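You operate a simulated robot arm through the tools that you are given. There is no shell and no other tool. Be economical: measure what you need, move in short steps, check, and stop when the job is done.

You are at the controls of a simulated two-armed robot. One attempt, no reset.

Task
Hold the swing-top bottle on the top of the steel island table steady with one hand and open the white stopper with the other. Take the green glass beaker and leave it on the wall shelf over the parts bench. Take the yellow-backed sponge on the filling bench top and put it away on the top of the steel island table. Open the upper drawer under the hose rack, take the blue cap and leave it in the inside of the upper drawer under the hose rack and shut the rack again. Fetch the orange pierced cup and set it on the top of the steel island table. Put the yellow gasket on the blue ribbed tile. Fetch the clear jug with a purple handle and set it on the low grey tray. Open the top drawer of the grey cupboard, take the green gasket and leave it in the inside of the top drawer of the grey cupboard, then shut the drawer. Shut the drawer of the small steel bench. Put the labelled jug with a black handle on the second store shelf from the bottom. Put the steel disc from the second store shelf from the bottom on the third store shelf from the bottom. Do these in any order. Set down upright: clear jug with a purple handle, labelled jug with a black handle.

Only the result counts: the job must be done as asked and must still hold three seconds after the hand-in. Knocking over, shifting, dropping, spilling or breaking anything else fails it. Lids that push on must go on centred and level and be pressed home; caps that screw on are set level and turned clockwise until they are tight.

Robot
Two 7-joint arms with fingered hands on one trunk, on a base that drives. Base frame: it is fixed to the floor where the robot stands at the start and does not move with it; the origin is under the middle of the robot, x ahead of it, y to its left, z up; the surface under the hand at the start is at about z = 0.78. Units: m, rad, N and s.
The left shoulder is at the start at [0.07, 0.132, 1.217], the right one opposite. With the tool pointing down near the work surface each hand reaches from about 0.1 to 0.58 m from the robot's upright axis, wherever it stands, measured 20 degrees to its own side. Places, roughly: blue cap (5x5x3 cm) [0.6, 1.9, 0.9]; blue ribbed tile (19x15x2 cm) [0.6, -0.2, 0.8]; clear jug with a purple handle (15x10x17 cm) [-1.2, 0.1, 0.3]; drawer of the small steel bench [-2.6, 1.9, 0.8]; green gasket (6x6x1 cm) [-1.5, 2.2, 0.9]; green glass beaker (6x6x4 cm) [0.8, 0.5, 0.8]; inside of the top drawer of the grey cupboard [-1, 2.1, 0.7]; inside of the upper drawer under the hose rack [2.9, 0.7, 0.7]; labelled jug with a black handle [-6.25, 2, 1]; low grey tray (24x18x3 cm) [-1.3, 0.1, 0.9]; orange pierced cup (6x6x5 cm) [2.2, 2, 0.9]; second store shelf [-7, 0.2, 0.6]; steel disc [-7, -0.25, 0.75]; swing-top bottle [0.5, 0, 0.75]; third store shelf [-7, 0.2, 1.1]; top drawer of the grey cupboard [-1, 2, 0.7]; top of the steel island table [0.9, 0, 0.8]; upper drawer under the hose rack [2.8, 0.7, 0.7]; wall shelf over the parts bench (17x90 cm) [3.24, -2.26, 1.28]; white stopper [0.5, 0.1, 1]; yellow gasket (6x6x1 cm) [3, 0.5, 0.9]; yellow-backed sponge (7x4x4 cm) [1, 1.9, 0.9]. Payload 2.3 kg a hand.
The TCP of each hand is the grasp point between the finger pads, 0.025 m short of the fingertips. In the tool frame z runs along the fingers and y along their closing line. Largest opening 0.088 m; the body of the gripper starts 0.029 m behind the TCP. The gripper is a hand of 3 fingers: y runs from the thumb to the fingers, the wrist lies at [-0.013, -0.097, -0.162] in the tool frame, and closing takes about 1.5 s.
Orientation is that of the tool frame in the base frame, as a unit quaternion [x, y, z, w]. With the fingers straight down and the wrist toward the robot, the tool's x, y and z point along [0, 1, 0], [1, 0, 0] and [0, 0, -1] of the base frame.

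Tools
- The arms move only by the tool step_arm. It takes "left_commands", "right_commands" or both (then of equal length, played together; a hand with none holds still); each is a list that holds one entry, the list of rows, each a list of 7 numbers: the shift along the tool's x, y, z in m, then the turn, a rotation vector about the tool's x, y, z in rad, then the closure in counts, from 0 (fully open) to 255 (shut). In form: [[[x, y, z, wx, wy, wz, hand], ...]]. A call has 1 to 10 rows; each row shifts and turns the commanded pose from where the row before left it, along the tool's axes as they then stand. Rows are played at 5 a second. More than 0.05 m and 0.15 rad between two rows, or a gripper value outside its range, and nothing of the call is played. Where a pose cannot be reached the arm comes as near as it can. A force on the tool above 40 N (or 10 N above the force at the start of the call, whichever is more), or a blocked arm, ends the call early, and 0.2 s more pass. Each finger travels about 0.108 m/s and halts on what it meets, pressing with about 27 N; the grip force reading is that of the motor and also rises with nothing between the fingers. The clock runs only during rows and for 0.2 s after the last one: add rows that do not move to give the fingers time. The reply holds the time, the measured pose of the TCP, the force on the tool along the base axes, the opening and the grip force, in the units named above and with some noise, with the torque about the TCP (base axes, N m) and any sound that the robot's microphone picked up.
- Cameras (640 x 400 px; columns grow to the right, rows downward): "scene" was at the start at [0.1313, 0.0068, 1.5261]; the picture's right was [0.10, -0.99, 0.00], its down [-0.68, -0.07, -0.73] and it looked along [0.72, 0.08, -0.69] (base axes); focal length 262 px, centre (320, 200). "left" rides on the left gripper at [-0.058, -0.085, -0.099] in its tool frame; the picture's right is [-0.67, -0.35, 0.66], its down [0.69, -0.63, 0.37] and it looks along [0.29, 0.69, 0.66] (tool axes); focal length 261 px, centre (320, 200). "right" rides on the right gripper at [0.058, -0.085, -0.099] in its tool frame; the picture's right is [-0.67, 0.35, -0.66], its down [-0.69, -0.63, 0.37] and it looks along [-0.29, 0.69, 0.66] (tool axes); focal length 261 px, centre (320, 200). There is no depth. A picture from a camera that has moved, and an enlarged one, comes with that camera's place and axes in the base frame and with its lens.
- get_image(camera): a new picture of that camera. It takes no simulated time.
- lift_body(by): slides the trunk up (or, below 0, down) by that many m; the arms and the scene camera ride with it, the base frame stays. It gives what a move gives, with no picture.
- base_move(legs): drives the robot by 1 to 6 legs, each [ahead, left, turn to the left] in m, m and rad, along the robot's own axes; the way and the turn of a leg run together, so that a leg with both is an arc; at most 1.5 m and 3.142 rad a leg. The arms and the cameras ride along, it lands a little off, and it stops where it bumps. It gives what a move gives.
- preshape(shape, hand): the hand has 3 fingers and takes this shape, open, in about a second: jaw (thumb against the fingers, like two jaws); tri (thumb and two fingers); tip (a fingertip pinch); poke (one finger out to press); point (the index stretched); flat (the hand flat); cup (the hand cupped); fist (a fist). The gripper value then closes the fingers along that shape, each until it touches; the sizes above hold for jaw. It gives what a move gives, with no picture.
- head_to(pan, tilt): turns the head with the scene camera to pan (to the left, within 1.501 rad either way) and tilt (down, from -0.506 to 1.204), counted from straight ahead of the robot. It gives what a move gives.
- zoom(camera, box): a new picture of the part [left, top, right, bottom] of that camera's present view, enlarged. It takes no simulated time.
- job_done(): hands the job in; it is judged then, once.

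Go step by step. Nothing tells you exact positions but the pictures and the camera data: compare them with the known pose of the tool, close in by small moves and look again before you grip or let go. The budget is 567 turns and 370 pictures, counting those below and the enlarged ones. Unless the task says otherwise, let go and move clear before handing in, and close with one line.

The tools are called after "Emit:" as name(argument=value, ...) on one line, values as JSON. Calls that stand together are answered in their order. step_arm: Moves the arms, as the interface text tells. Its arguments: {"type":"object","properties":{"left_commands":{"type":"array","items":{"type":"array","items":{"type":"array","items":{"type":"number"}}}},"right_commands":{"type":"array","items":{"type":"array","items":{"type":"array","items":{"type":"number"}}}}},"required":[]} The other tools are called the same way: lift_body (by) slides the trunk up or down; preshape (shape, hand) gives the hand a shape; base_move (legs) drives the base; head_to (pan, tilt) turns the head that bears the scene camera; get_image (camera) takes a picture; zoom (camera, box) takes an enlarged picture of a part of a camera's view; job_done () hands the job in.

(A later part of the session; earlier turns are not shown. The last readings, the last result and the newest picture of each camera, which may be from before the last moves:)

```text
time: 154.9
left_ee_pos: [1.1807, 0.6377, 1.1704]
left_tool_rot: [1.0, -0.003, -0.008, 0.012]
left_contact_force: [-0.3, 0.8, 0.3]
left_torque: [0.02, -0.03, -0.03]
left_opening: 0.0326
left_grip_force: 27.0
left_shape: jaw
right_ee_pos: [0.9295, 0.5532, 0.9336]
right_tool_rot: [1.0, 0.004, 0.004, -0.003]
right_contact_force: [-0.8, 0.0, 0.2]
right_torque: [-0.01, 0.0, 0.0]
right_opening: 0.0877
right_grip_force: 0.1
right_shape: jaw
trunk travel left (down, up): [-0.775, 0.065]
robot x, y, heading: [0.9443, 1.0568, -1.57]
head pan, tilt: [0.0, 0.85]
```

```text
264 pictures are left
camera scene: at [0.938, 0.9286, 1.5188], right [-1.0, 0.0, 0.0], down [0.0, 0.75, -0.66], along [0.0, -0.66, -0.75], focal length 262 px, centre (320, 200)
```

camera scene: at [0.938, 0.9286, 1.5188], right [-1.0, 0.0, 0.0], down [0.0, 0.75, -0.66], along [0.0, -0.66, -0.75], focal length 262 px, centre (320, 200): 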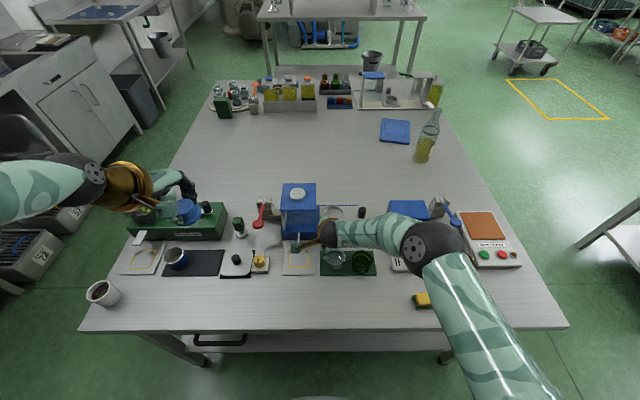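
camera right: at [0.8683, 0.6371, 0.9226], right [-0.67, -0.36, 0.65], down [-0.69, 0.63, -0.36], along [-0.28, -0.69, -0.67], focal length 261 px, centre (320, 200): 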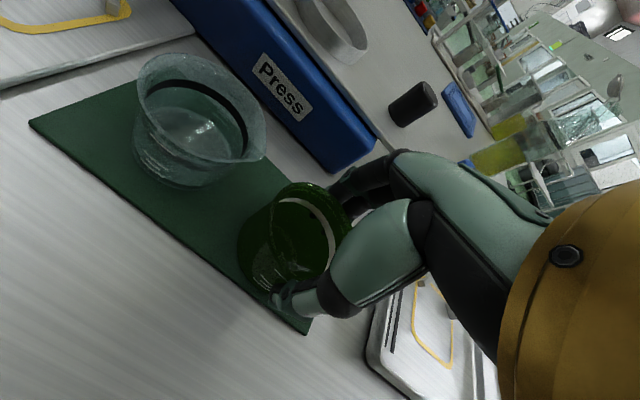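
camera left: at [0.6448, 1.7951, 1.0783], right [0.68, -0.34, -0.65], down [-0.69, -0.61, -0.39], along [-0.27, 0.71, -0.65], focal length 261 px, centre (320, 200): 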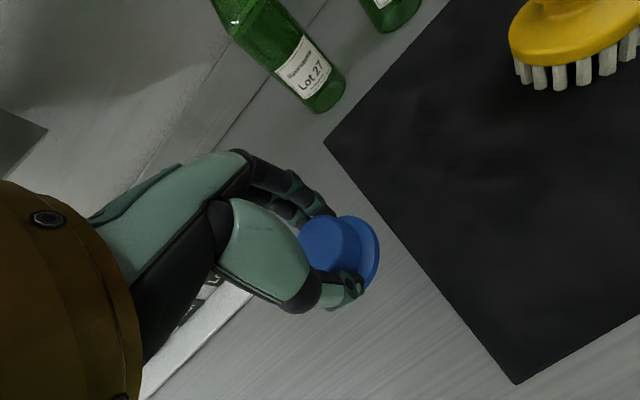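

Emit:
step_arm(right_commands=[[[-0.0377, 0.002, 0, 0, 0, 0, 0], [-0.0377, 0.002, 0, 0, 0, 0, 0], [-0.0377, 0.002, 0.01, 0, 0, 0, 0], [0, 0, 0.03, 0, 0, 0, 0], [0, 0, 0.03, 0, 0, 0, 0], [0, 0, 0, 0, 0, 0, 0]]])

Emit:
get_image(camera="right")

Emit:
zoom(camera="scene", box=[310, 230, 410, 290])

```text
time: 156.3
left_ee_pos: [1.1848, 0.6382, 1.1687]
left_tool_rot: [1.0, -0.002, -0.009, 0.014]
left_contact_force: [-0.2, 0.9, -0.1]
left_torque: [0.0, 0.03, 0.03]
left_opening: 0.0327
left_grip_force: 27.8
left_shape: jaw
right_ee_pos: [0.8189, 0.5463, 0.8651]
right_tool_rot: [1.0, 0.004, 0.003, -0.005]
right_contact_force: [-0.2, 0.5, 0.9]
right_torque: [-0.04, -0.03, 0.01]
right_opening: 0.0877
right_grip_force: 0.0
right_shape: jaw
trunk travel left (down, up): [-0.775, 0.065]
robot x, y, heading: [0.944, 1.0605, -1.563]
head pan, tilt: [0.0, 0.85]
```

```text
263 pictures are left
camera right: at [0.8767, 0.6306, 0.9634], right [-0.67, -0.36, 0.65], down [-0.69, 0.63, -0.36], along [-0.28, -0.69, -0.67], focal length 261 px, centre (320, 200)
```

right: 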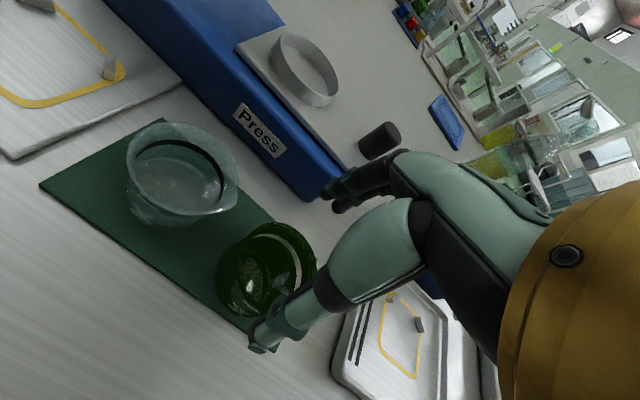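

```text
6.40 times, centred on (360, 260) of scene
camera zoom: at [0.9421, 0.9289, 1.5188], right [-1.0, 0.0, 0.0], down [0.0, 0.75, -0.66], along [0.0, -0.66, -0.75], focal length 1673 px, centre (64, -184)
```

zoom: 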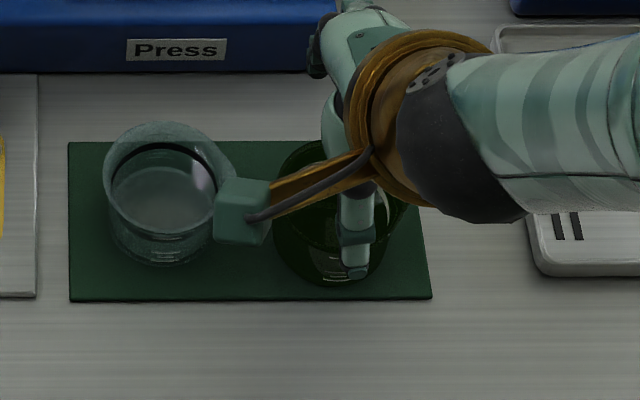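

Emit:
step_arm(right_commands=[[[0, -0.006, 0.015, 0, 0, 0, 0], [0, 0, 0.016, 0, 0, 0, 0], [0, 0, 0.016, 0, 0, 0, 0], [0, 0, 0, 0, 0, 0, 40], [0, 0, 0, 0, 0, 0, 80], [0, 0, 0, 0, 0, 0, 120], [0, 0, 0, 0, 0, 0, 140], [0, 0, 0, 0, 0, 0, 140]]])

Emit:
get_image(camera="right")

```text
time: 158.1
left_ee_pos: [1.1849, 0.6347, 1.17]
left_tool_rot: [1.0, -0.002, -0.009, 0.013]
left_contact_force: [0.0, 0.6, 0.2]
left_torque: [0.01, 0.0, 0.0]
left_opening: 0.0327
left_grip_force: 27.1
left_shape: jaw
right_ee_pos: [0.8204, 0.5517, 0.818]
right_tool_rot: [1.0, 0.004, 0.002, -0.004]
right_contact_force: [0.6, 0.1, 0.1]
right_torque: [0.02, -0.02, 0.01]
right_opening: 0.0467
right_grip_force: 26.8
right_shape: jaw
trunk travel left (down, up): [-0.775, 0.065]
robot x, y, heading: [0.9413, 1.0629, -1.564]
head pan, tilt: [0.0, 0.85]
```

```text
261 pictures are left
camera right: at [0.877, 0.6368, 0.9162], right [-0.67, -0.36, 0.65], down [-0.69, 0.63, -0.36], along [-0.28, -0.69, -0.67], focal length 261 px, centre (320, 200)
```

right: 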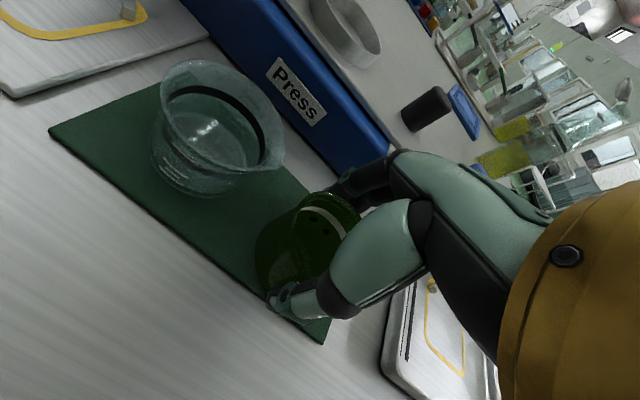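

Centred grip (0.047 m). Lifting straight up and checking.

Emit:
step_arm(right_commands=[[[0, 0, -0.03, 0, 0, 0, 140], [0, 0, -0.04, 0, 0, 0, 140], [0, 0, -0.045, 0, 0, 0, 140], [0, 0, -0.045, 0, 0, 0, 140], [0, 0, -0.045, 0, 0, 0, 140], [0, 0, -0.045, 0, 0, 0, 140]]])

Emit:
get_image(camera="right")

```text
time: 159.5
left_ee_pos: [1.186, 0.6373, 1.1697]
left_tool_rot: [1.0, -0.003, -0.01, 0.013]
left_contact_force: [0.2, -0.6, -0.9]
left_torque: [0.0, -0.01, -0.02]
left_opening: 0.0327
left_grip_force: 26.9
left_shape: jaw
right_ee_pos: [0.8195, 0.5513, 1.0678]
right_tool_rot: [1.0, 0.004, 0.002, -0.004]
right_contact_force: [-0.2, 1.0, -1.4]
right_torque: [-0.01, 0.03, 0.02]
right_opening: 0.0463
right_grip_force: 26.7
right_shape: jaw
trunk travel left (down, up): [-0.775, 0.065]
robot x, y, heading: [0.9421, 1.0555, -1.565]
head pan, tilt: [0.0, 0.85]
```

```text
260 pictures are left
camera right: at [0.8768, 0.635, 1.1666], right [-0.67, -0.36, 0.65], down [-0.69, 0.63, -0.36], along [-0.28, -0.69, -0.67], focal length 261 px, centre (320, 200)
```

right: 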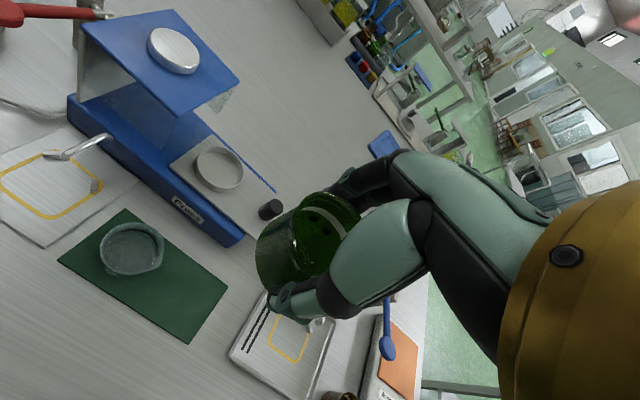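

Beaker is in hand. Let me look along +x to plan the way to the hose-rack bench and the parts bench.

Emit:
head_to(pan=1.2, tilt=0.35)

Emit:
get_image(camera="scene")

```text
time: 160.9
left_ee_pos: [1.1842, 0.6371, 1.1685]
left_tool_rot: [1.0, -0.003, -0.009, 0.012]
left_contact_force: [-1.1, 0.5, -1.3]
left_torque: [-0.02, 0.02, -0.01]
left_opening: 0.0328
left_grip_force: 26.8
left_shape: jaw
right_ee_pos: [0.8192, 0.5482, 1.066]
right_tool_rot: [1.0, 0.004, 0.003, -0.005]
right_contact_force: [-0.6, 0.2, -1.2]
right_torque: [-0.03, 0.01, -0.04]
right_opening: 0.0463
right_grip_force: 27.3
right_shape: jaw
trunk travel left (down, up): [-0.775, 0.065]
robot x, y, heading: [0.9419, 1.0631, -1.561]
head pan, tilt: [1.201, 0.351]
```

```text
259 pictures are left
camera scene: at [1.0287, 0.9731, 1.5624], right [-0.36, -0.93, 0.0], down [-0.32, 0.12, -0.94], along [0.88, -0.34, -0.34], focal length 262 px, centre (320, 200)
```

scene: 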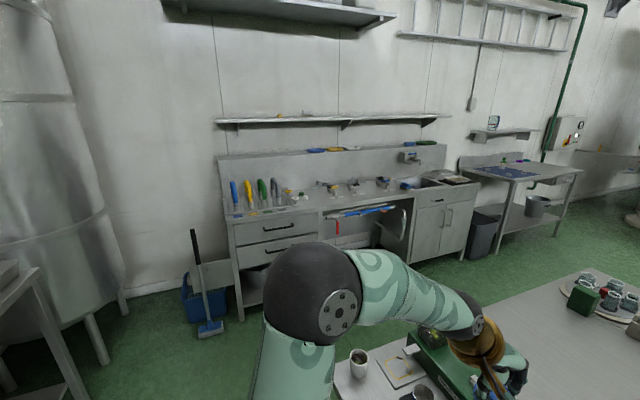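

Emit:
base_move(legs=[[0, 1.15, 0], [1.5, 0, 0], [1.5, 0, 0], [0.25, 0, 0], [0, 0, 1.571]])

Emit:
head_to(pan=0, tilt=0.3)

Emit:
get_image(camera="scene")

```text
time: 186.2
left_ee_pos: [2.4965, -1.9718, 1.1694]
left_tool_rot: [0.714, 0.7, 0.002, 0.015]
left_contact_force: [0.1, 0.1, -0.3]
left_torque: [0.01, 0.02, 0.0]
left_opening: 0.0324
left_grip_force: 27.3
left_shape: jaw
right_ee_pos: [2.5783, -2.3381, 1.0648]
right_tool_rot: [0.709, 0.705, -0.001, -0.005]
right_contact_force: [0.6, -0.3, -0.2]
right_torque: [-0.03, -0.01, -0.02]
right_opening: 0.0459
right_grip_force: 26.9
right_shape: jaw
trunk travel left (down, up): [-0.775, 0.065]
robot x, y, heading: [2.0685, -2.207, -0.016]
head pan, tilt: [1.201, 0.351]
```

```text
time: 187.6
left_ee_pos: [2.4975, -1.9709, 1.1693]
left_tool_rot: [0.713, 0.701, 0.003, 0.015]
left_contact_force: [-0.1, -0.1, -0.1]
left_torque: [-0.01, -0.02, -0.02]
left_opening: 0.0323
left_grip_force: 27.0
left_shape: jaw
right_ee_pos: [2.5789, -2.3384, 1.066]
right_tool_rot: [0.709, 0.705, -0.001, -0.005]
right_contact_force: [0.2, 0.2, -1.6]
right_torque: [0.01, -0.01, -0.04]
right_opening: 0.0463
right_grip_force: 26.9
right_shape: jaw
trunk travel left (down, up): [-0.775, 0.065]
robot x, y, heading: [2.0707, -2.208, -0.013]
head pan, tilt: [0.0, 0.3]
```

```text
258 pictures are left
camera scene: at [2.2138, -2.2107, 1.5671], right [-0.01, -1.0, 0.0], down [-0.3, 0.0, -0.96], along [0.96, -0.01, -0.3], focal length 262 px, centre (320, 200)
```

scene: 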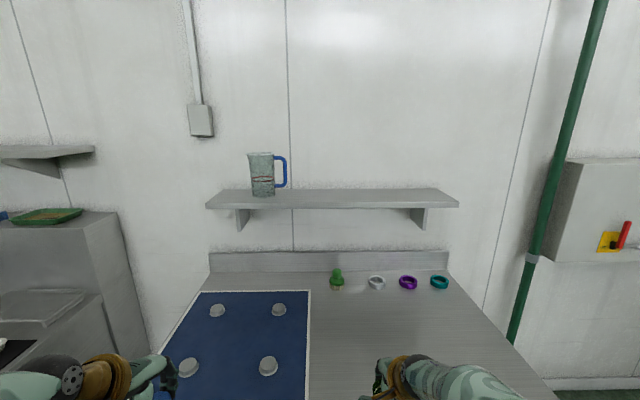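

Emit:
head_to(pan=0, tilt=0.9)

Emit:
get_image(camera="scene")

```text
time: 188.6
left_ee_pos: [2.4967, -1.9727, 1.1698]
left_tool_rot: [0.714, 0.7, 0.003, 0.016]
left_contact_force: [0.9, -0.5, -0.5]
left_torque: [0.0, 0.02, 0.0]
left_opening: 0.0325
left_grip_force: 26.6
left_shape: jaw
right_ee_pos: [2.5794, -2.3384, 1.0654]
right_tool_rot: [0.709, 0.705, -0.001, -0.005]
right_contact_force: [0.9, 1.1, -1.5]
right_torque: [0.0, -0.02, -0.02]
right_opening: 0.0462
right_grip_force: 27.1
right_shape: jaw
trunk travel left (down, up): [-0.775, 0.065]
robot x, y, heading: [2.0705, -2.206, -0.014]
head pan, tilt: [0.0, 0.901]
```

```text
257 pictures are left
camera scene: at [2.1959, -2.2107, 1.5149], right [-0.01, -1.0, 0.0], down [-0.78, 0.01, -0.62], along [0.62, -0.01, -0.78], focal length 262 px, centre (320, 200)
```

scene: 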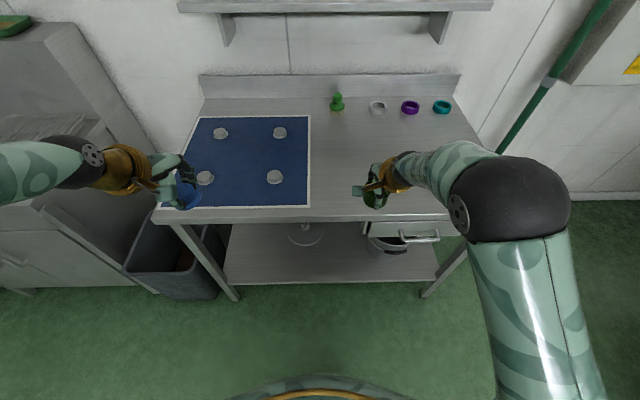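

The shelf lies beyond a 0.7 m deep bench, so it must be reached from the bench's right end. I'll raise the hands, drive round to the right end and face +y.

Emit:
step_arm(right_commands=[[[0, -0.02, -0.04, 0, 0, 0, 140], [0, -0.02, -0.04, 0, 0, 0, 140], [0, -0.02, -0.04, 0, 0, 0, 140], [0, -0.02, -0.04, 0, 0, 0, 140], [0, -0.02, -0.04, 0, 0, 0, 140], [0, 0, -0.04, 0, 0, 0, 140], [0, 0, -0.03, 0, 0, 0, 140]]])

Emit:
base_move(legs=[[0, -0.95, 0], [0, 0, 1.585], [0, -0.5, 0]])

Emit:
head_to(pan=-0.5, tilt=0.5)

Emit:
get_image(camera="scene")

```text
time: 190.2
left_ee_pos: [2.4958, -1.9714, 1.1696]
left_tool_rot: [0.715, 0.699, 0.002, 0.016]
left_contact_force: [0.8, 0.3, 0.1]
left_torque: [0.02, 0.0, -0.02]
left_opening: 0.0322
left_grip_force: 26.9
left_shape: jaw
right_ee_pos: [2.4988, -2.3362, 1.2883]
right_tool_rot: [0.709, 0.705, -0.002, -0.005]
right_contact_force: [-0.1, 0.0, -0.8]
right_torque: [0.0, -0.03, 0.01]
right_opening: 0.0457
right_grip_force: 26.6
right_shape: jaw
right hand out of reach, approached as far as the arm can: row 4, 5
trunk travel left (down, up): [-0.775, 0.065]
robot x, y, heading: [2.0662, -2.2063, -0.008]
head pan, tilt: [0.0, 0.901]
```

```text
time: 201.5
left_ee_pos: [2.3085, -2.7257, 1.1694]
left_tool_rot: [0.004, 1.0, 0.013, 0.01]
left_contact_force: [-0.3, 0.1, -0.6]
left_torque: [0.0, -0.02, 0.0]
left_opening: 0.0325
left_grip_force: 26.5
left_shape: jaw
right_ee_pos: [2.6739, -2.718, 1.287]
right_tool_rot: [-0.004, 1.0, -0.004, -0.002]
right_contact_force: [0.0, -0.4, -0.4]
right_torque: [0.01, 0.04, -0.01]
right_opening: 0.0455
right_grip_force: 27.0
right_shape: jaw
trunk travel left (down, up): [-0.775, 0.065]
robot x, y, heading: [2.5479, -3.1489, 1.57]
head pan, tilt: [0.0, 0.901]
```

```text
time: 202.4
left_ee_pos: [2.3099, -2.726, 1.1687]
left_tool_rot: [0.003, 1.0, 0.013, 0.009]
left_contact_force: [0.5, -0.2, -0.6]
left_torque: [0.01, -0.02, 0.02]
left_opening: 0.0328
left_grip_force: 26.7
left_shape: jaw
right_ee_pos: [2.675, -2.7169, 1.2859]
right_tool_rot: [-0.003, 1.0, -0.004, -0.003]
right_contact_force: [0.4, 0.0, -0.4]
right_torque: [0.02, 0.0, 0.02]
right_opening: 0.0456
right_grip_force: 26.8
right_shape: jaw
trunk travel left (down, up): [-0.775, 0.065]
robot x, y, heading: [2.5523, -3.1499, 1.573]
head pan, tilt: [-0.499, 0.499]
```

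```text
256 pictures are left
camera scene: at [2.5925, -3.0199, 1.5487], right [0.88, -0.48, 0.0], down [-0.23, -0.42, -0.88], along [0.42, 0.77, -0.48], focal length 262 px, centre (320, 200)
```

scene: 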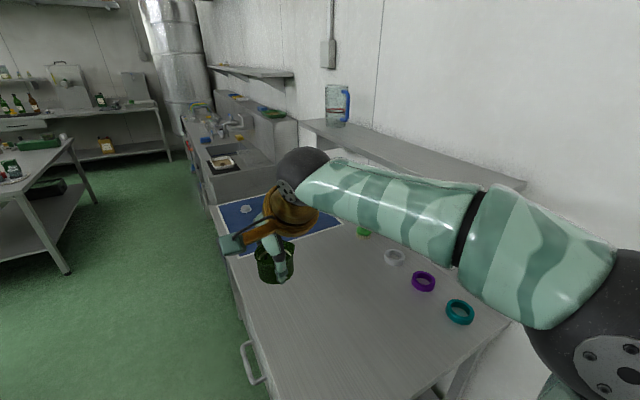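

I'll raise the trunk, shift closer to the wall in stages, and extend the right arm over the shelf's right end.

Emit:
lift_body(by=0.06)

Emit:
base_move(legs=[[0, -0.15, 0]])

Emit:
step_arm(right_commands=[[[-0.045, 0.008, 0, 0, 0, 0, 140], [-0.045, 0.008, 0, 0, 0, 0, 140], [-0.045, 0.008, 0, 0, 0, 0, 140], [-0.045, 0.008, 0, 0, 0, 0, 140], [0, 0, 0, 0, 0, 0, 140]]])

Emit:
get_image(camera="scene")

```text
time: 203.4
left_ee_pos: [2.3088, -2.7258, 1.2306]
left_tool_rot: [0.004, 1.0, 0.012, 0.009]
left_contact_force: [0.4, -0.4, -0.7]
left_torque: [0.01, 0.01, 0.02]
left_opening: 0.0321
left_grip_force: 27.8
left_shape: jaw
right_ee_pos: [2.6761, -2.7167, 1.3471]
right_tool_rot: [-0.003, 1.0, -0.004, -0.003]
right_contact_force: [-0.4, -0.2, -1.1]
right_torque: [0.0, -0.03, 0.0]
right_opening: 0.0455
right_grip_force: 27.4
right_shape: jaw
trunk travel left (down, up): [-0.835, 0.005]
robot x, y, heading: [2.5478, -3.1508, 1.573]
head pan, tilt: [-0.499, 0.499]
```

```text
time: 204.8
left_ee_pos: [2.4554, -2.7259, 1.2288]
left_tool_rot: [0.004, 1.0, 0.013, 0.011]
left_contact_force: [-0.8, -0.5, -0.6]
left_torque: [0.02, -0.02, -0.02]
left_opening: 0.0326
left_grip_force: 26.8
left_shape: jaw
right_ee_pos: [2.8205, -2.7173, 1.3471]
right_tool_rot: [-0.004, 1.0, -0.005, -0.001]
right_contact_force: [-0.7, 0.3, -0.8]
right_torque: [0.02, -0.02, -0.01]
right_opening: 0.0458
right_grip_force: 27.5
right_shape: jaw
trunk travel left (down, up): [-0.835, 0.005]
robot x, y, heading: [2.698, -3.1492, 1.572]
head pan, tilt: [-0.499, 0.499]
```

```text
time: 206.0
left_ee_pos: [2.4576, -2.7252, 1.2298]
left_tool_rot: [0.004, 1.0, 0.012, 0.009]
left_contact_force: [0.4, 0.0, -1.0]
left_torque: [0.0, -0.02, -0.01]
left_opening: 0.0325
left_grip_force: 26.6
left_shape: jaw
right_ee_pos: [3.0045, -2.6835, 1.3448]
right_tool_rot: [-0.004, 1.0, -0.004, -0.002]
right_contact_force: [-0.2, -0.8, -0.9]
right_torque: [0.0, 0.0, 0.0]
right_opening: 0.0456
right_grip_force: 27.3
right_shape: jaw
trunk travel left (down, up): [-0.835, 0.005]
robot x, y, heading: [2.7008, -3.1478, 1.572]
head pan, tilt: [-0.499, 0.499]
```

```text
255 pictures are left
camera scene: at [2.7412, -3.0196, 1.6087], right [0.88, -0.48, 0.0], down [-0.23, -0.42, -0.88], along [0.42, 0.77, -0.48], focal length 262 px, centre (320, 200)
```

scene: 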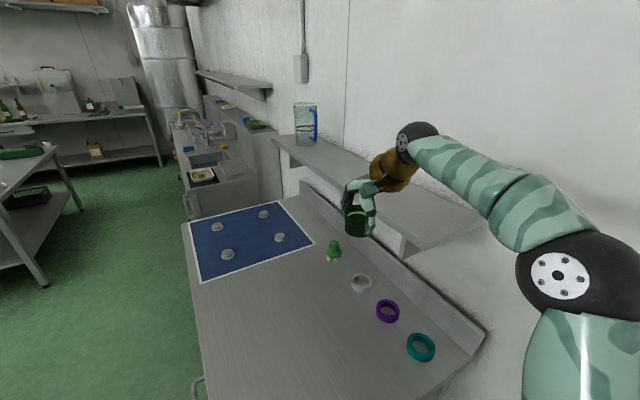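

Emit:
base_move(legs=[[0, -0.1, 0]])

Emit:
step_arm(right_commands=[[[-0.03, 0.0, 0, 0, 0, 0, 140], [-0.03, 0.0, 0, 0, 0, 0, 140], [-0.03, 0.0, 0, 0, 0, 0, 140], [0, 0, 0, 0, 0, 0, 140]]])

Emit:
get_image(camera="scene")

Emit:
get_image(camera="right")

```text
time: 207.1
left_ee_pos: [2.5498, -2.7262, 1.2285]
left_tool_rot: [0.004, 1.0, 0.013, 0.012]
left_contact_force: [0.1, 1.1, 0.0]
left_torque: [-0.03, -0.05, 0.0]
left_opening: 0.0324
left_grip_force: 26.5
left_shape: jaw
right_ee_pos: [3.095, -2.6831, 1.3462]
right_tool_rot: [-0.004, 1.0, -0.004, 0.001]
right_contact_force: [-0.2, -0.5, -0.1]
right_torque: [-0.03, -0.02, -0.05]
right_opening: 0.0455
right_grip_force: 26.9
right_shape: jaw
trunk travel left (down, up): [-0.835, 0.005]
robot x, y, heading: [2.7978, -3.1478, 1.574]
head pan, tilt: [-0.499, 0.499]
```

```text
time: 208.1
left_ee_pos: [2.558, -2.726, 1.2297]
left_tool_rot: [0.004, 1.0, 0.012, 0.009]
left_contact_force: [1.0, 0.9, 0.1]
left_torque: [-0.01, -0.01, -0.03]
left_opening: 0.0326
left_grip_force: 26.8
left_shape: jaw
right_ee_pos: [3.1943, -2.6832, 1.3441]
right_tool_rot: [-0.004, 1.0, -0.005, -0.003]
right_contact_force: [-0.1, -0.4, -1.0]
right_torque: [-0.02, 0.0, 0.01]
right_opening: 0.0454
right_grip_force: 26.9
right_shape: jaw
trunk travel left (down, up): [-0.835, 0.005]
robot x, y, heading: [2.7982, -3.1456, 1.573]
head pan, tilt: [-0.499, 0.499]
```

```text
254 pictures are left
camera scene: at [2.8416, -3.0193, 1.6087], right [0.88, -0.48, 0.0], down [-0.23, -0.42, -0.88], along [0.42, 0.77, -0.48], focal length 262 px, centre (320, 200)
```

scene: 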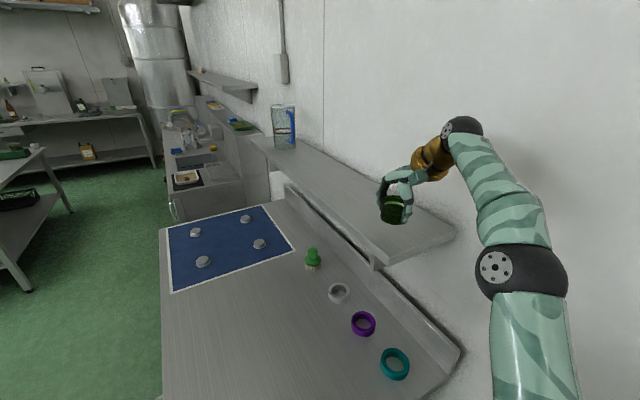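

```text
253 pictures are left
camera right: at [3.1387, -2.7684, 1.4433], right [0.67, 0.36, 0.65], down [0.69, -0.63, -0.36], along [0.28, 0.69, -0.67], focal length 261 px, centre (320, 200)
```

right: 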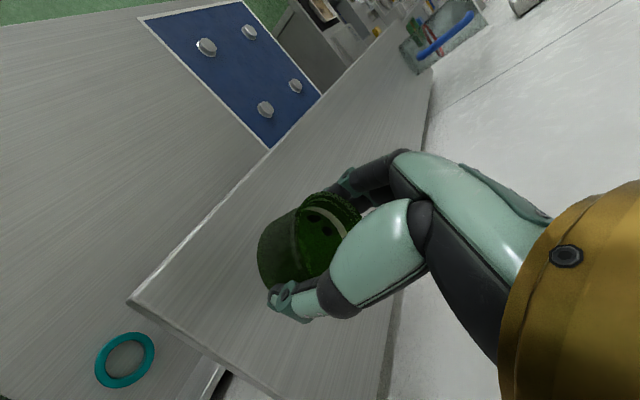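

The beaker is over the shelf's right end. Shifting slightly inward and lowering to contact.

Emit:
step_arm(right_commands=[[[-0.03, 0.02, 0, 0, 0, 0, 140], [0, 0.02, 0.01, 0, 0, 0, 140], [0, 0, 0.015, 0, 0, 0, 140], [0, 0, 0, 0, 0, 0, 140]]])

Emit:
get_image(camera="right")

```text
time: 209.1
left_ee_pos: [2.5582, -2.7244, 1.2303]
left_tool_rot: [0.003, 1.0, 0.013, 0.009]
left_contact_force: [0.7, -0.2, 0.6]
left_torque: [0.01, -0.01, 0.0]
left_opening: 0.0324
left_grip_force: 27.3
left_shape: jaw
right_ee_pos: [3.1892, -2.6642, 1.3063]
right_tool_rot: [-0.003, 1.0, -0.004, -0.003]
right_contact_force: [-0.5, -0.3, -0.3]
right_torque: [0.01, -0.01, 0.0]
right_opening: 0.0454
right_grip_force: 27.3
right_shape: jaw
right hand out of reach, approached as far as the arm can: row 1, 2
trunk travel left (down, up): [-0.835, 0.005]
robot x, y, heading: [2.7987, -3.1526, 1.572]
head pan, tilt: [-0.499, 0.499]
```

```text
252 pictures are left
camera right: at [3.1339, -2.7489, 1.4063], right [0.67, 0.36, 0.65], down [0.69, -0.63, -0.36], along [0.28, 0.69, -0.67], focal length 261 px, centre (320, 200)
```

right: 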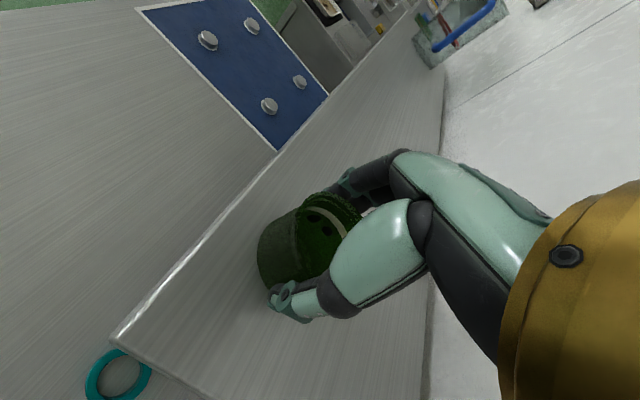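

Emit:
base_move(legs=[[0, -0.025, 0]])

Emit:
step_arm(right_commands=[[[0, 0, 0.004, 0, 0, 0, 140], [0, 0, 0.004, 0, 0, 0, 140], [0, 0, 0, 0, 0, 0, 140]]])

Emit:
get_image(camera="right")

```text
time: 209.9
left_ee_pos: [2.5759, -2.7259, 1.2283]
left_tool_rot: [0.003, 1.0, 0.013, 0.012]
left_contact_force: [-0.7, 0.2, -0.1]
left_torque: [0.03, -0.07, -0.03]
left_opening: 0.0324
left_grip_force: 27.0
left_shape: jaw
right_ee_pos: [3.2093, -2.6633, 1.3087]
right_tool_rot: [-0.004, 1.0, -0.005, 0.0]
right_contact_force: [-0.3, -1.1, -0.6]
right_torque: [-0.04, -0.02, 0.01]
right_opening: 0.0452
right_grip_force: 27.3
right_shape: jaw
trunk travel left (down, up): [-0.835, 0.005]
robot x, y, heading: [2.8216, -3.1475, 1.574]
head pan, tilt: [-0.499, 0.499]
```

```text
time: 210.7
left_ee_pos: [2.5799, -2.7274, 1.2313]
left_tool_rot: [0.004, 1.0, 0.013, 0.01]
left_contact_force: [-0.1, 0.4, -0.3]
left_torque: [-0.01, 0.0, 0.02]
left_opening: 0.0323
left_grip_force: 27.1
left_shape: jaw
right_ee_pos: [3.2134, -2.6651, 1.3022]
right_tool_rot: [-0.004, 1.0, -0.002, -0.001]
right_contact_force: [0.8, 1.6, 12.0]
right_torque: [0.12, -0.06, -0.02]
right_opening: 0.0455
right_grip_force: 27.4
right_shape: jaw
trunk travel left (down, up): [-0.835, 0.005]
robot x, y, heading: [2.8218, -3.1443, 1.574]
head pan, tilt: [-0.499, 0.499]
```

```text
251 pictures are left
camera right: at [3.1568, -2.7509, 1.4002], right [0.67, 0.36, 0.65], down [0.69, -0.63, -0.37], along [0.28, 0.69, -0.66], focal length 261 px, centre (320, 200)
```

right: 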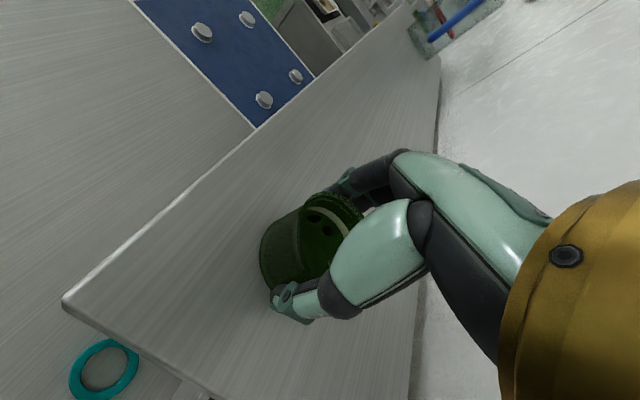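

Contact (12 N): the beaker stands on the shelf. Releasing and rising.

Emit:
step_arm(right_commands=[[[0, 0, -0.001, 0, 0, 0, 110], [0, 0, 0, 0, 0, 0, 60], [0, 0, 0, 0, 0, 0, 0], [0, 0, 0, 0, 0, 0, 0], [0, 0, 0, 0, 0, 0, 0], [0, 0, -0.02, 0, 0, 0, 0], [0, 0, -0.03, 0, 0, 0, 0], [0, 0, -0.03, 0, 0, 0, 0]]])

Emit:
get_image(camera="right")

```text
time: 212.5
left_ee_pos: [2.581, -2.7271, 1.2299]
left_tool_rot: [0.002, 1.0, 0.013, 0.01]
left_contact_force: [-0.8, -0.5, 0.0]
left_torque: [0.01, -0.02, -0.03]
left_opening: 0.0326
left_grip_force: 26.9
left_shape: jaw
right_ee_pos: [3.2002, -2.6778, 1.3583]
right_tool_rot: [-0.004, 1.0, -0.003, -0.002]
right_contact_force: [-0.1, -0.2, -0.2]
right_torque: [0.0, -0.02, 0.0]
right_opening: 0.0876
right_grip_force: 0.0
right_shape: jaw
right hand out of reach, approached as far as the arm can: row 7, 8
trunk travel left (down, up): [-0.835, 0.005]
robot x, y, heading: [2.8202, -3.1485, 1.573]
head pan, tilt: [-0.499, 0.499]
```

```text
250 pictures are left
camera right: at [3.1434, -2.7619, 1.4581], right [0.67, 0.36, 0.65], down [0.69, -0.63, -0.36], along [0.28, 0.69, -0.67], focal length 261 px, centre (320, 200)
```

right: 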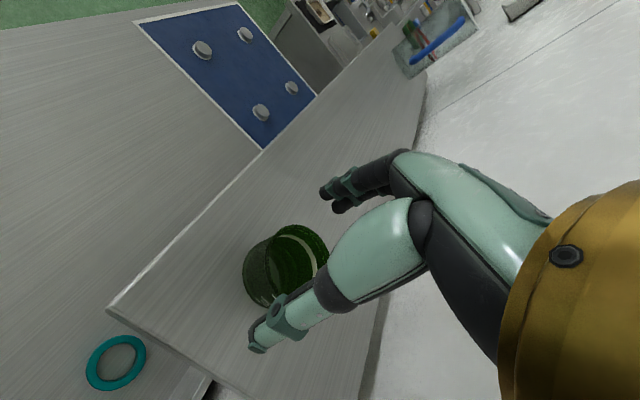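

Emit:
step_arm(right_commands=[[[0.03, 0, -0.005, 0, 0, 0, 0], [0.04, 0, -0.005, 0, 0, 0, 0], [0.045, 0, 0, 0, 0, 0, 0], [0.045, 0, 0, 0, 0, 0, 0], [0.045, 0, 0, 0, 0, 0, 0], [0.045, -0.01, 0, 0, 0, 0, 0], [0.045, -0.02, 0, 0, 0, 0, 0]]])

Emit:
get_image(camera="scene")

```text
time: 214.1
left_ee_pos: [2.5789, -2.7264, 1.2305]
left_tool_rot: [0.003, 1.0, 0.014, 0.009]
left_contact_force: [0.7, 0.1, -0.2]
left_torque: [-0.01, 0.01, 0.01]
left_opening: 0.0324
left_grip_force: 26.5
left_shape: jaw
right_ee_pos: [2.9053, -2.7094, 1.3706]
right_tool_rot: [-0.003, 1.0, -0.004, -0.002]
right_contact_force: [0.1, -0.6, -0.2]
right_torque: [0.02, -0.01, 0.0]
right_opening: 0.0875
right_grip_force: 0.1
right_shape: jaw
trunk travel left (down, up): [-0.835, 0.005]
robot x, y, heading: [2.8225, -3.1492, 1.574]
head pan, tilt: [-0.499, 0.499]
```

```text
249 pictures are left
camera scene: at [2.8619, -3.0214, 1.609], right [0.88, -0.48, 0.0], down [-0.23, -0.42, -0.88], along [0.42, 0.77, -0.48], focal length 262 px, centre (320, 200)
```

scene: 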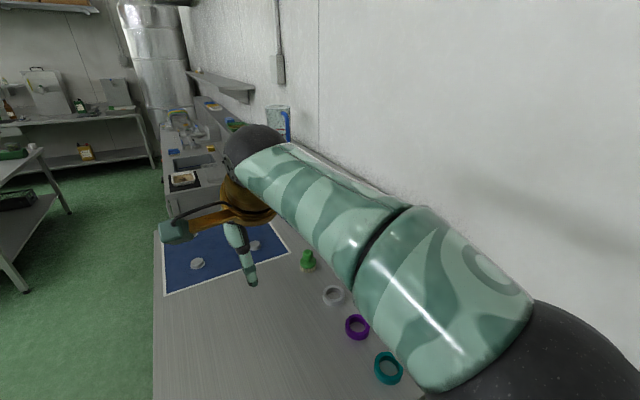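

Emit:
base_move(legs=[[0, 0.75, 0], [1.5, 0, 0], [1.5, 0, 0], [0.75, 0, 0], [0, 0, -1.571]])

Emit:
head_to(pan=0, tilt=0.55)

Emit:
get_image(camera="scene")

```text
time: 239.7
left_ee_pos: [2.511, 0.8311, 1.2295]
left_tool_rot: [0.715, 0.699, 0.002, 0.016]
left_contact_force: [0.3, -0.1, -0.3]
left_torque: [-0.02, 0.01, 0.03]
left_opening: 0.0325
left_grip_force: 26.7
left_shape: jaw
right_ee_pos: [2.5225, 0.504, 1.3706]
right_tool_rot: [0.711, 0.703, -0.001, -0.005]
right_contact_force: [0.2, 1.0, 0.1]
right_torque: [0.01, 0.02, -0.01]
right_opening: 0.0876
right_grip_force: 0.1
right_shape: jaw
trunk travel left (down, up): [-0.835, 0.005]
robot x, y, heading: [2.0832, 0.5967, -0.014]
head pan, tilt: [-0.499, 0.499]
```

```text
time: 240.7
left_ee_pos: [2.5109, 0.8303, 1.2295]
left_tool_rot: [0.716, 0.698, 0.002, 0.016]
left_contact_force: [1.3, -0.1, -0.3]
left_torque: [0.02, 0.02, -0.02]
left_opening: 0.0323
left_grip_force: 27.5
left_shape: jaw
right_ee_pos: [2.5227, 0.5038, 1.3693]
right_tool_rot: [0.711, 0.703, -0.001, -0.005]
right_contact_force: [-0.3, 0.0, 0.2]
right_torque: [0.0, 0.01, 0.0]
right_opening: 0.0877
right_grip_force: 0.0
right_shape: jaw
trunk travel left (down, up): [-0.835, 0.005]
robot x, y, heading: [2.0833, 0.5974, -0.016]
head pan, tilt: [0.0, 0.55]
```

```text
248 pictures are left
camera scene: at [2.2231, 0.5928, 1.6042], right [-0.02, -1.0, 0.0], down [-0.52, 0.01, -0.85], along [0.85, -0.01, -0.52], focal length 262 px, centre (320, 200)
```

scene: 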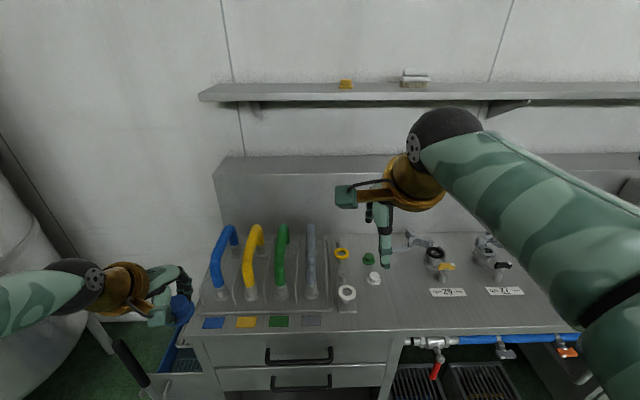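

Emit:
zoom(camera="scene", box=[190, 220, 410, 400])

Emit:
get_image(camera="left")

```text
2.22 times, centred on (300, 310) of scene
camera zoom: at [2.2231, 0.5928, 1.6042], right [-0.02, -1.0, 0.0], down [-0.52, 0.01, -0.85], along [0.85, -0.01, -0.52], focal length 581 px, centre (364, -44)
```

zoom: 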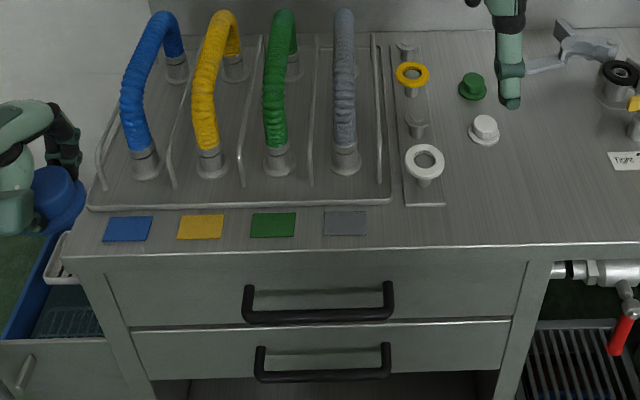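

```text
246 pictures are left
camera left: at [2.4232, 0.7745, 1.3271], right [-0.35, -0.67, -0.65], down [-0.6, 0.69, -0.39], along [0.72, 0.26, -0.65], focal length 261 px, centre (320, 200)
```

left: 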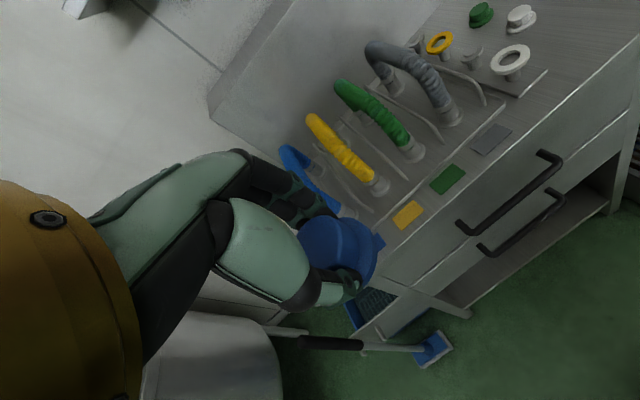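

The upper handle bar is at about (2.656, 0.656, 0.757). I'll shift left, tilt the right hand forward to grip the bar from the front, and lower the trunk.

Emit:
base_move(legs=[[0.0, 0.13, 0.015]])

Emit:
step_arm(right_commands=[[[0, -0.02, 0, -0.142, 0, 0, 0], [0, -0.02, 0, -0.142, 0, 0, 0], [0, 0, 0, -0.142, 0, 0, 0], [0, 0, 0, -0.142, 0, 0, 0], [0, 0, 0, -0.142, 0, 0, 0], [0, 0, 0, -0.142, 0, 0, 0], [0, 0, 0, -0.142, 0, 0, 0], [0, 0, 0, -0.14, 0, 0, 0]]], left_commands=[[[0, -0.02, -0.01, 0, 0, 0, 255], [0, -0.02, -0.02, 0, 0, 0, 255], [0, -0.02, -0.02, 0, 0, 0, 255], [0, -0.02, -0.02, 0, 0, 0, 255], [0, -0.01, -0.01, 0, 0, 0, 255], [0, 0, 0, 0, 0, 0, 255], [0, 0, 0, 0, 0, 0, 255], [0, 0, 0, 0, 0, 0, 255]]])

Emit:
lift_body(by=-0.3)

Emit:
get_image(camera="scene")

```text
time: 241.9
left_ee_pos: [2.5091, 0.9628, 1.2302]
left_tool_rot: [0.71, 0.704, 0.004, 0.014]
left_contact_force: [0.0, -0.2, -0.8]
left_torque: [0.0, -0.03, 0.03]
left_opening: 0.0325
left_grip_force: 27.2
left_shape: jaw
right_ee_pos: [2.5242, 0.6352, 1.3686]
right_tool_rot: [0.705, 0.709, 0.0, -0.006]
right_contact_force: [-0.1, 0.2, -0.3]
right_torque: [0.01, -0.01, 0.03]
right_opening: 0.0876
right_grip_force: 0.0
right_shape: jaw
trunk travel left (down, up): [-0.835, 0.005]
robot x, y, heading: [2.089, 0.7262, -0.002]
head pan, tilt: [0.0, 0.55]
```

```text
time: 243.8
left_ee_pos: [2.4436, 0.9725, 1.2771]
left_tool_rot: [0.708, 0.706, -0.019, -0.008]
left_contact_force: [-0.1, 0.4, -0.5]
left_torque: [-0.01, 0.02, 0.02]
left_opening: 0.032
left_grip_force: 27.4
left_shape: jaw
left hand out of reach, approached as far as the arm can: row 1, 2, 5
right_ee_pos: [2.4851, 0.6397, 1.3672]
right_tool_rot: [0.597, 0.598, 0.381, 0.375]
right_contact_force: [0.3, -0.4, -0.5]
right_torque: [-0.01, 0.03, -0.02]
right_opening: 0.088
right_grip_force: 0.0
right_shape: jaw
trunk travel left (down, up): [-0.835, 0.005]
robot x, y, heading: [2.0848, 0.7275, -0.005]
head pan, tilt: [0.0, 0.55]
```

```text
time: 246.8
left_ee_pos: [2.4417, 0.9722, 0.9777]
left_tool_rot: [0.708, 0.706, -0.019, -0.008]
left_contact_force: [-0.2, 0.4, 0.5]
left_torque: [0.02, 0.0, -0.01]
left_opening: 0.0324
left_grip_force: 27.0
left_shape: jaw
right_ee_pos: [2.4856, 0.6404, 1.0675]
right_tool_rot: [0.598, 0.598, 0.379, 0.376]
right_contact_force: [0.2, 0.4, 0.5]
right_torque: [0.0, 0.04, 0.0]
right_opening: 0.0878
right_grip_force: 0.0
right_shape: jaw
trunk travel left (down, up): [-0.535, 0.305]
robot x, y, heading: [2.0836, 0.7256, 0.006]
head pan, tilt: [0.0, 0.55]
```

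```text
245 pictures are left
camera scene: at [2.224, 0.725, 1.3042], right [0.0, -1.0, 0.0], down [-0.52, 0.0, -0.85], along [0.85, 0.0, -0.52], focal length 262 px, centre (320, 200)
```

scene: 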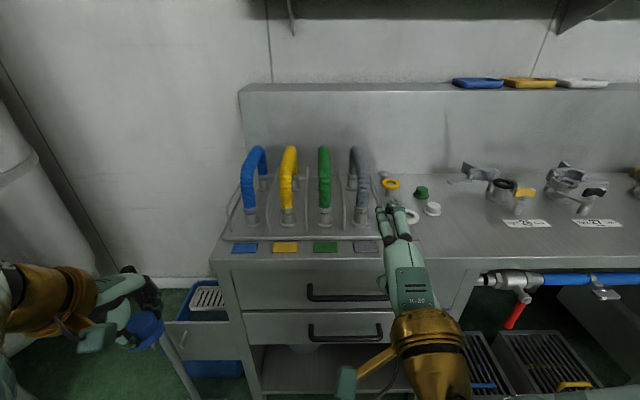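

Emit:
step_arm(right_commands=[[[-0.003, -0.0296, 0.031, 0, 0, 0, 0], [-0.003, -0.0296, 0.031, 0, 0, 0, 0], [-0.003, -0.0296, 0.031, 0, 0, 0, 0], [-0.003, -0.0296, 0.031, 0, 0, 0, 0], [-0.003, -0.0296, 0.031, 0, 0, 0, 0], [-0.003, -0.0296, 0.031, 0, 0, 0, 0], [-0.003, -0.0296, 0.031, 0, 0, 0, 0], [0, 0, 0, 0, 0, 0, 0]]])

Emit:
get_image(camera="right")

Emit:
zoom(camera="scene", box=[280, 230, 460, 370])

```text
time: 248.6
left_ee_pos: [2.4428, 0.9727, 0.9767]
left_tool_rot: [0.707, 0.707, -0.019, -0.007]
left_contact_force: [-0.1, -0.3, -1.1]
left_torque: [-0.01, -0.01, -0.03]
left_opening: 0.0325
left_grip_force: 26.6
left_shape: jaw
right_ee_pos: [2.5882, 0.6574, 0.7942]
right_tool_rot: [0.599, 0.597, 0.377, 0.378]
right_contact_force: [-0.6, -0.1, -0.2]
right_torque: [0.03, -0.01, -0.02]
right_opening: 0.0881
right_grip_force: 0.1
right_shape: jaw
right hand out of reach, approached as far as the arm can: row 5, 6, 7
trunk travel left (down, up): [-0.535, 0.305]
robot x, y, heading: [2.085, 0.7272, -0.002]
head pan, tilt: [0.0, 0.55]
```

```text
244 pictures are left
camera right: at [2.462, 0.715, 0.7588], right [-0.44, -0.67, 0.6], down [0.06, -0.68, -0.73], along [0.9, -0.29, 0.34], focal length 261 px, centre (320, 200)
```

right: 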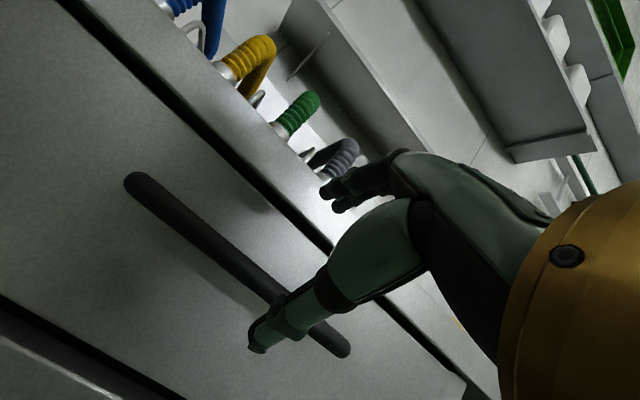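

```text
2.86 times, centred on (370, 300) of scene
camera zoom: at [2.2237, 0.725, 1.3042], right [0.0, -1.0, 0.0], down [-0.52, 0.0, -0.85], along [0.85, 0.0, -0.52], focal length 747 px, centre (177, -86)
```

zoom: 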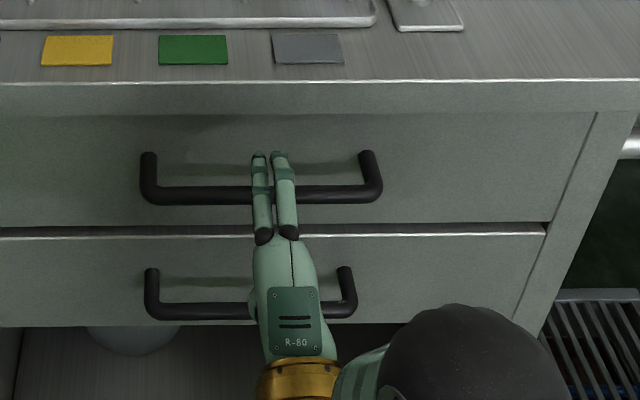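

Emit:
lift_body(by=-0.045)

Emit:
step_arm(right_commands=[[[0, 0.011, 0.022, 0, 0, 0, 0], [0, 0.011, 0.022, 0, 0, 0, 0], [0, 0.006, 0.013, 0, 0, 0, 0], [0, 0, 0, 0, 0, 0, 0]]])

Emit:
get_image(camera="right")

```text
time: 249.4
left_ee_pos: [2.4429, 0.9722, 0.9324]
left_tool_rot: [0.708, 0.706, -0.02, -0.007]
left_contact_force: [-0.4, 0.1, -0.8]
left_torque: [0.03, -0.02, -0.03]
left_opening: 0.0323
left_grip_force: 26.8
left_shape: jaw
right_ee_pos: [2.5862, 0.6574, 0.749]
right_tool_rot: [0.599, 0.598, 0.378, 0.376]
right_contact_force: [-0.4, 1.2, 0.0]
right_torque: [0.03, -0.02, 0.01]
right_opening: 0.0878
right_grip_force: 0.0
right_shape: jaw
trunk travel left (down, up): [-0.49, 0.35]
robot x, y, heading: [2.0878, 0.7277, -0.001]
head pan, tilt: [0.0, 0.55]
```

```text
time: 250.4
left_ee_pos: [2.4412, 0.9716, 0.934]
left_tool_rot: [0.708, 0.706, -0.019, -0.005]
left_contact_force: [-0.1, 0.3, 0.2]
left_torque: [-0.02, -0.01, 0.01]
left_opening: 0.0323
left_grip_force: 26.8
left_shape: jaw
right_ee_pos: [2.65, 0.6564, 0.751]
right_tool_rot: [0.599, 0.597, 0.378, 0.377]
right_contact_force: [-8.2, 0.6, 2.1]
right_torque: [0.01, -0.34, -0.06]
right_opening: 0.0864
right_grip_force: 0.1
right_shape: jaw
trunk travel left (down, up): [-0.49, 0.35]
robot x, y, heading: [2.0847, 0.728, 0.0]
head pan, tilt: [0.0, 0.55]
```

```text
242 pictures are left
camera right: at [2.5242, 0.7143, 0.7163], right [-0.44, -0.67, 0.59], down [0.06, -0.68, -0.73], along [0.89, -0.29, 0.34], focal length 261 px, centre (320, 200)
```

right: 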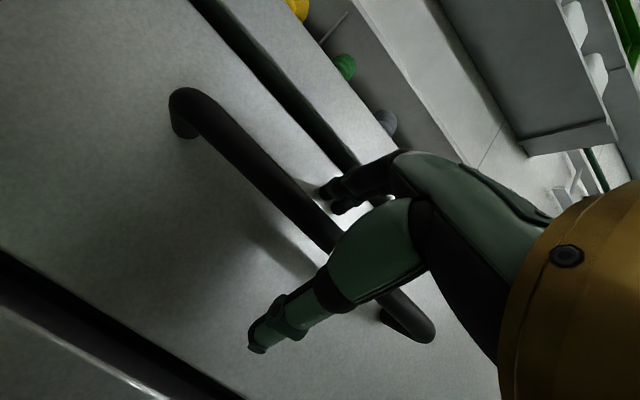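

The bar sits between thumb and fingers, with the tips just touching the drawer front. Closing on it.

Emit:
step_arm(right_commands=[[[0, -0.001, -0.004, 0, 0, 0, 80], [0, 0, 0, 0, 0, 0, 160], [0, 0, 0, 0, 0, 0, 255], [0, 0, 0, 0, 0, 0, 255], [0, 0, 0, 0, 0, 0, 255], [0, 0, 0, 0, 0, 0, 255], [0, 0, 0, 0, 0, 0, 255]]])

Emit:
base_move(legs=[[-0.1, 0, 0]])

Emit:
get_image(camera="scene")

```text
time: 252.0
left_ee_pos: [2.4442, 0.9722, 0.9324]
left_tool_rot: [0.708, 0.706, -0.019, -0.007]
left_contact_force: [0.5, 0.1, 0.0]
left_torque: [0.0, 0.01, 0.01]
left_opening: 0.0324
left_grip_force: 27.3
left_shape: jaw
right_ee_pos: [2.6485, 0.6566, 0.7488]
right_tool_rot: [0.599, 0.598, 0.377, 0.376]
right_contact_force: [1.7, -0.1, -2.9]
right_torque: [0.01, -0.02, 0.02]
right_opening: 0.0003
right_grip_force: 26.9
right_shape: jaw
trunk travel left (down, up): [-0.49, 0.35]
robot x, y, heading: [2.0833, 0.7267, 0.003]
head pan, tilt: [0.0, 0.55]
```

```text
time: 253.2
left_ee_pos: [2.3453, 0.972, 0.9321]
left_tool_rot: [0.708, 0.706, -0.02, -0.008]
left_contact_force: [-0.7, 0.4, -0.9]
left_torque: [-0.01, -0.01, -0.01]
left_opening: 0.0324
left_grip_force: 26.9
left_shape: jaw
right_ee_pos: [2.5473, 0.6557, 0.7498]
right_tool_rot: [0.599, 0.597, 0.377, 0.376]
right_contact_force: [1.4, -1.7, -4.5]
right_torque: [0.03, -0.01, -0.03]
right_opening: 0.0008
right_grip_force: 26.9
right_shape: jaw
trunk travel left (down, up): [-0.49, 0.35]
robot x, y, heading: [1.9826, 0.7208, -0.003]
head pan, tilt: [0.0, 0.55]
```

```text
241 pictures are left
camera scene: at [2.1254, 0.7244, 1.2591], right [0.0, -1.0, 0.0], down [-0.52, 0.0, -0.85], along [0.85, 0.0, -0.52], focal length 262 px, centre (320, 200)
```

scene: 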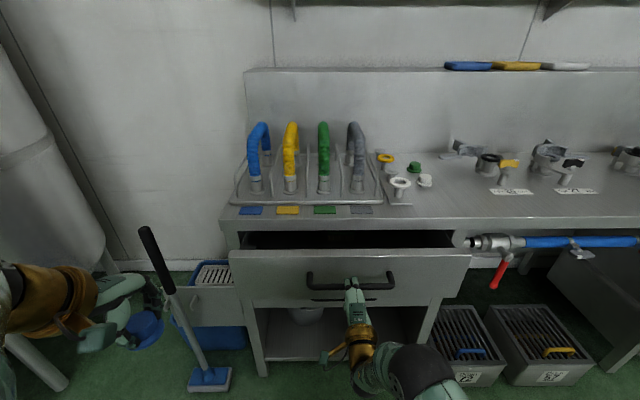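

The drawer is sliding out. Backing another 0.17 m.

Emit:
base_move(legs=[[-0.17, 0, 0]])

Emit:
get_image(camera="scene")

```text
time: 254.6
left_ee_pos: [2.1751, 0.9718, 0.9328]
left_tool_rot: [0.709, 0.705, -0.019, -0.008]
left_contact_force: [0.3, 0.5, -0.3]
left_torque: [0.03, 0.01, -0.01]
left_opening: 0.0324
left_grip_force: 27.7
left_shape: jaw
right_ee_pos: [2.3775, 0.6536, 0.7487]
right_tool_rot: [0.6, 0.597, 0.377, 0.376]
right_contact_force: [1.2, -5.0, -5.7]
right_torque: [0.06, 0.0, 0.0]
right_opening: 0.0007
right_grip_force: 26.9
right_shape: jaw
trunk travel left (down, up): [-0.49, 0.35]
robot x, y, heading: [1.8146, 0.7257, -0.002]
head pan, tilt: [0.0, 0.55]
```

```text
240 pictures are left
camera scene: at [1.9552, 0.7232, 1.259], right [0.0, -1.0, 0.0], down [-0.52, 0.0, -0.85], along [0.85, 0.0, -0.52], focal length 262 px, centre (320, 200)
```

scene: 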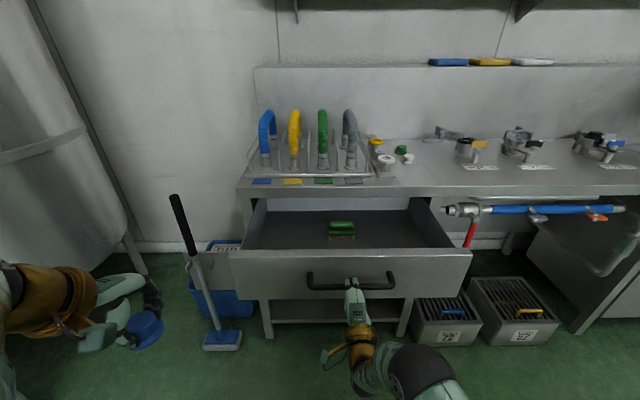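

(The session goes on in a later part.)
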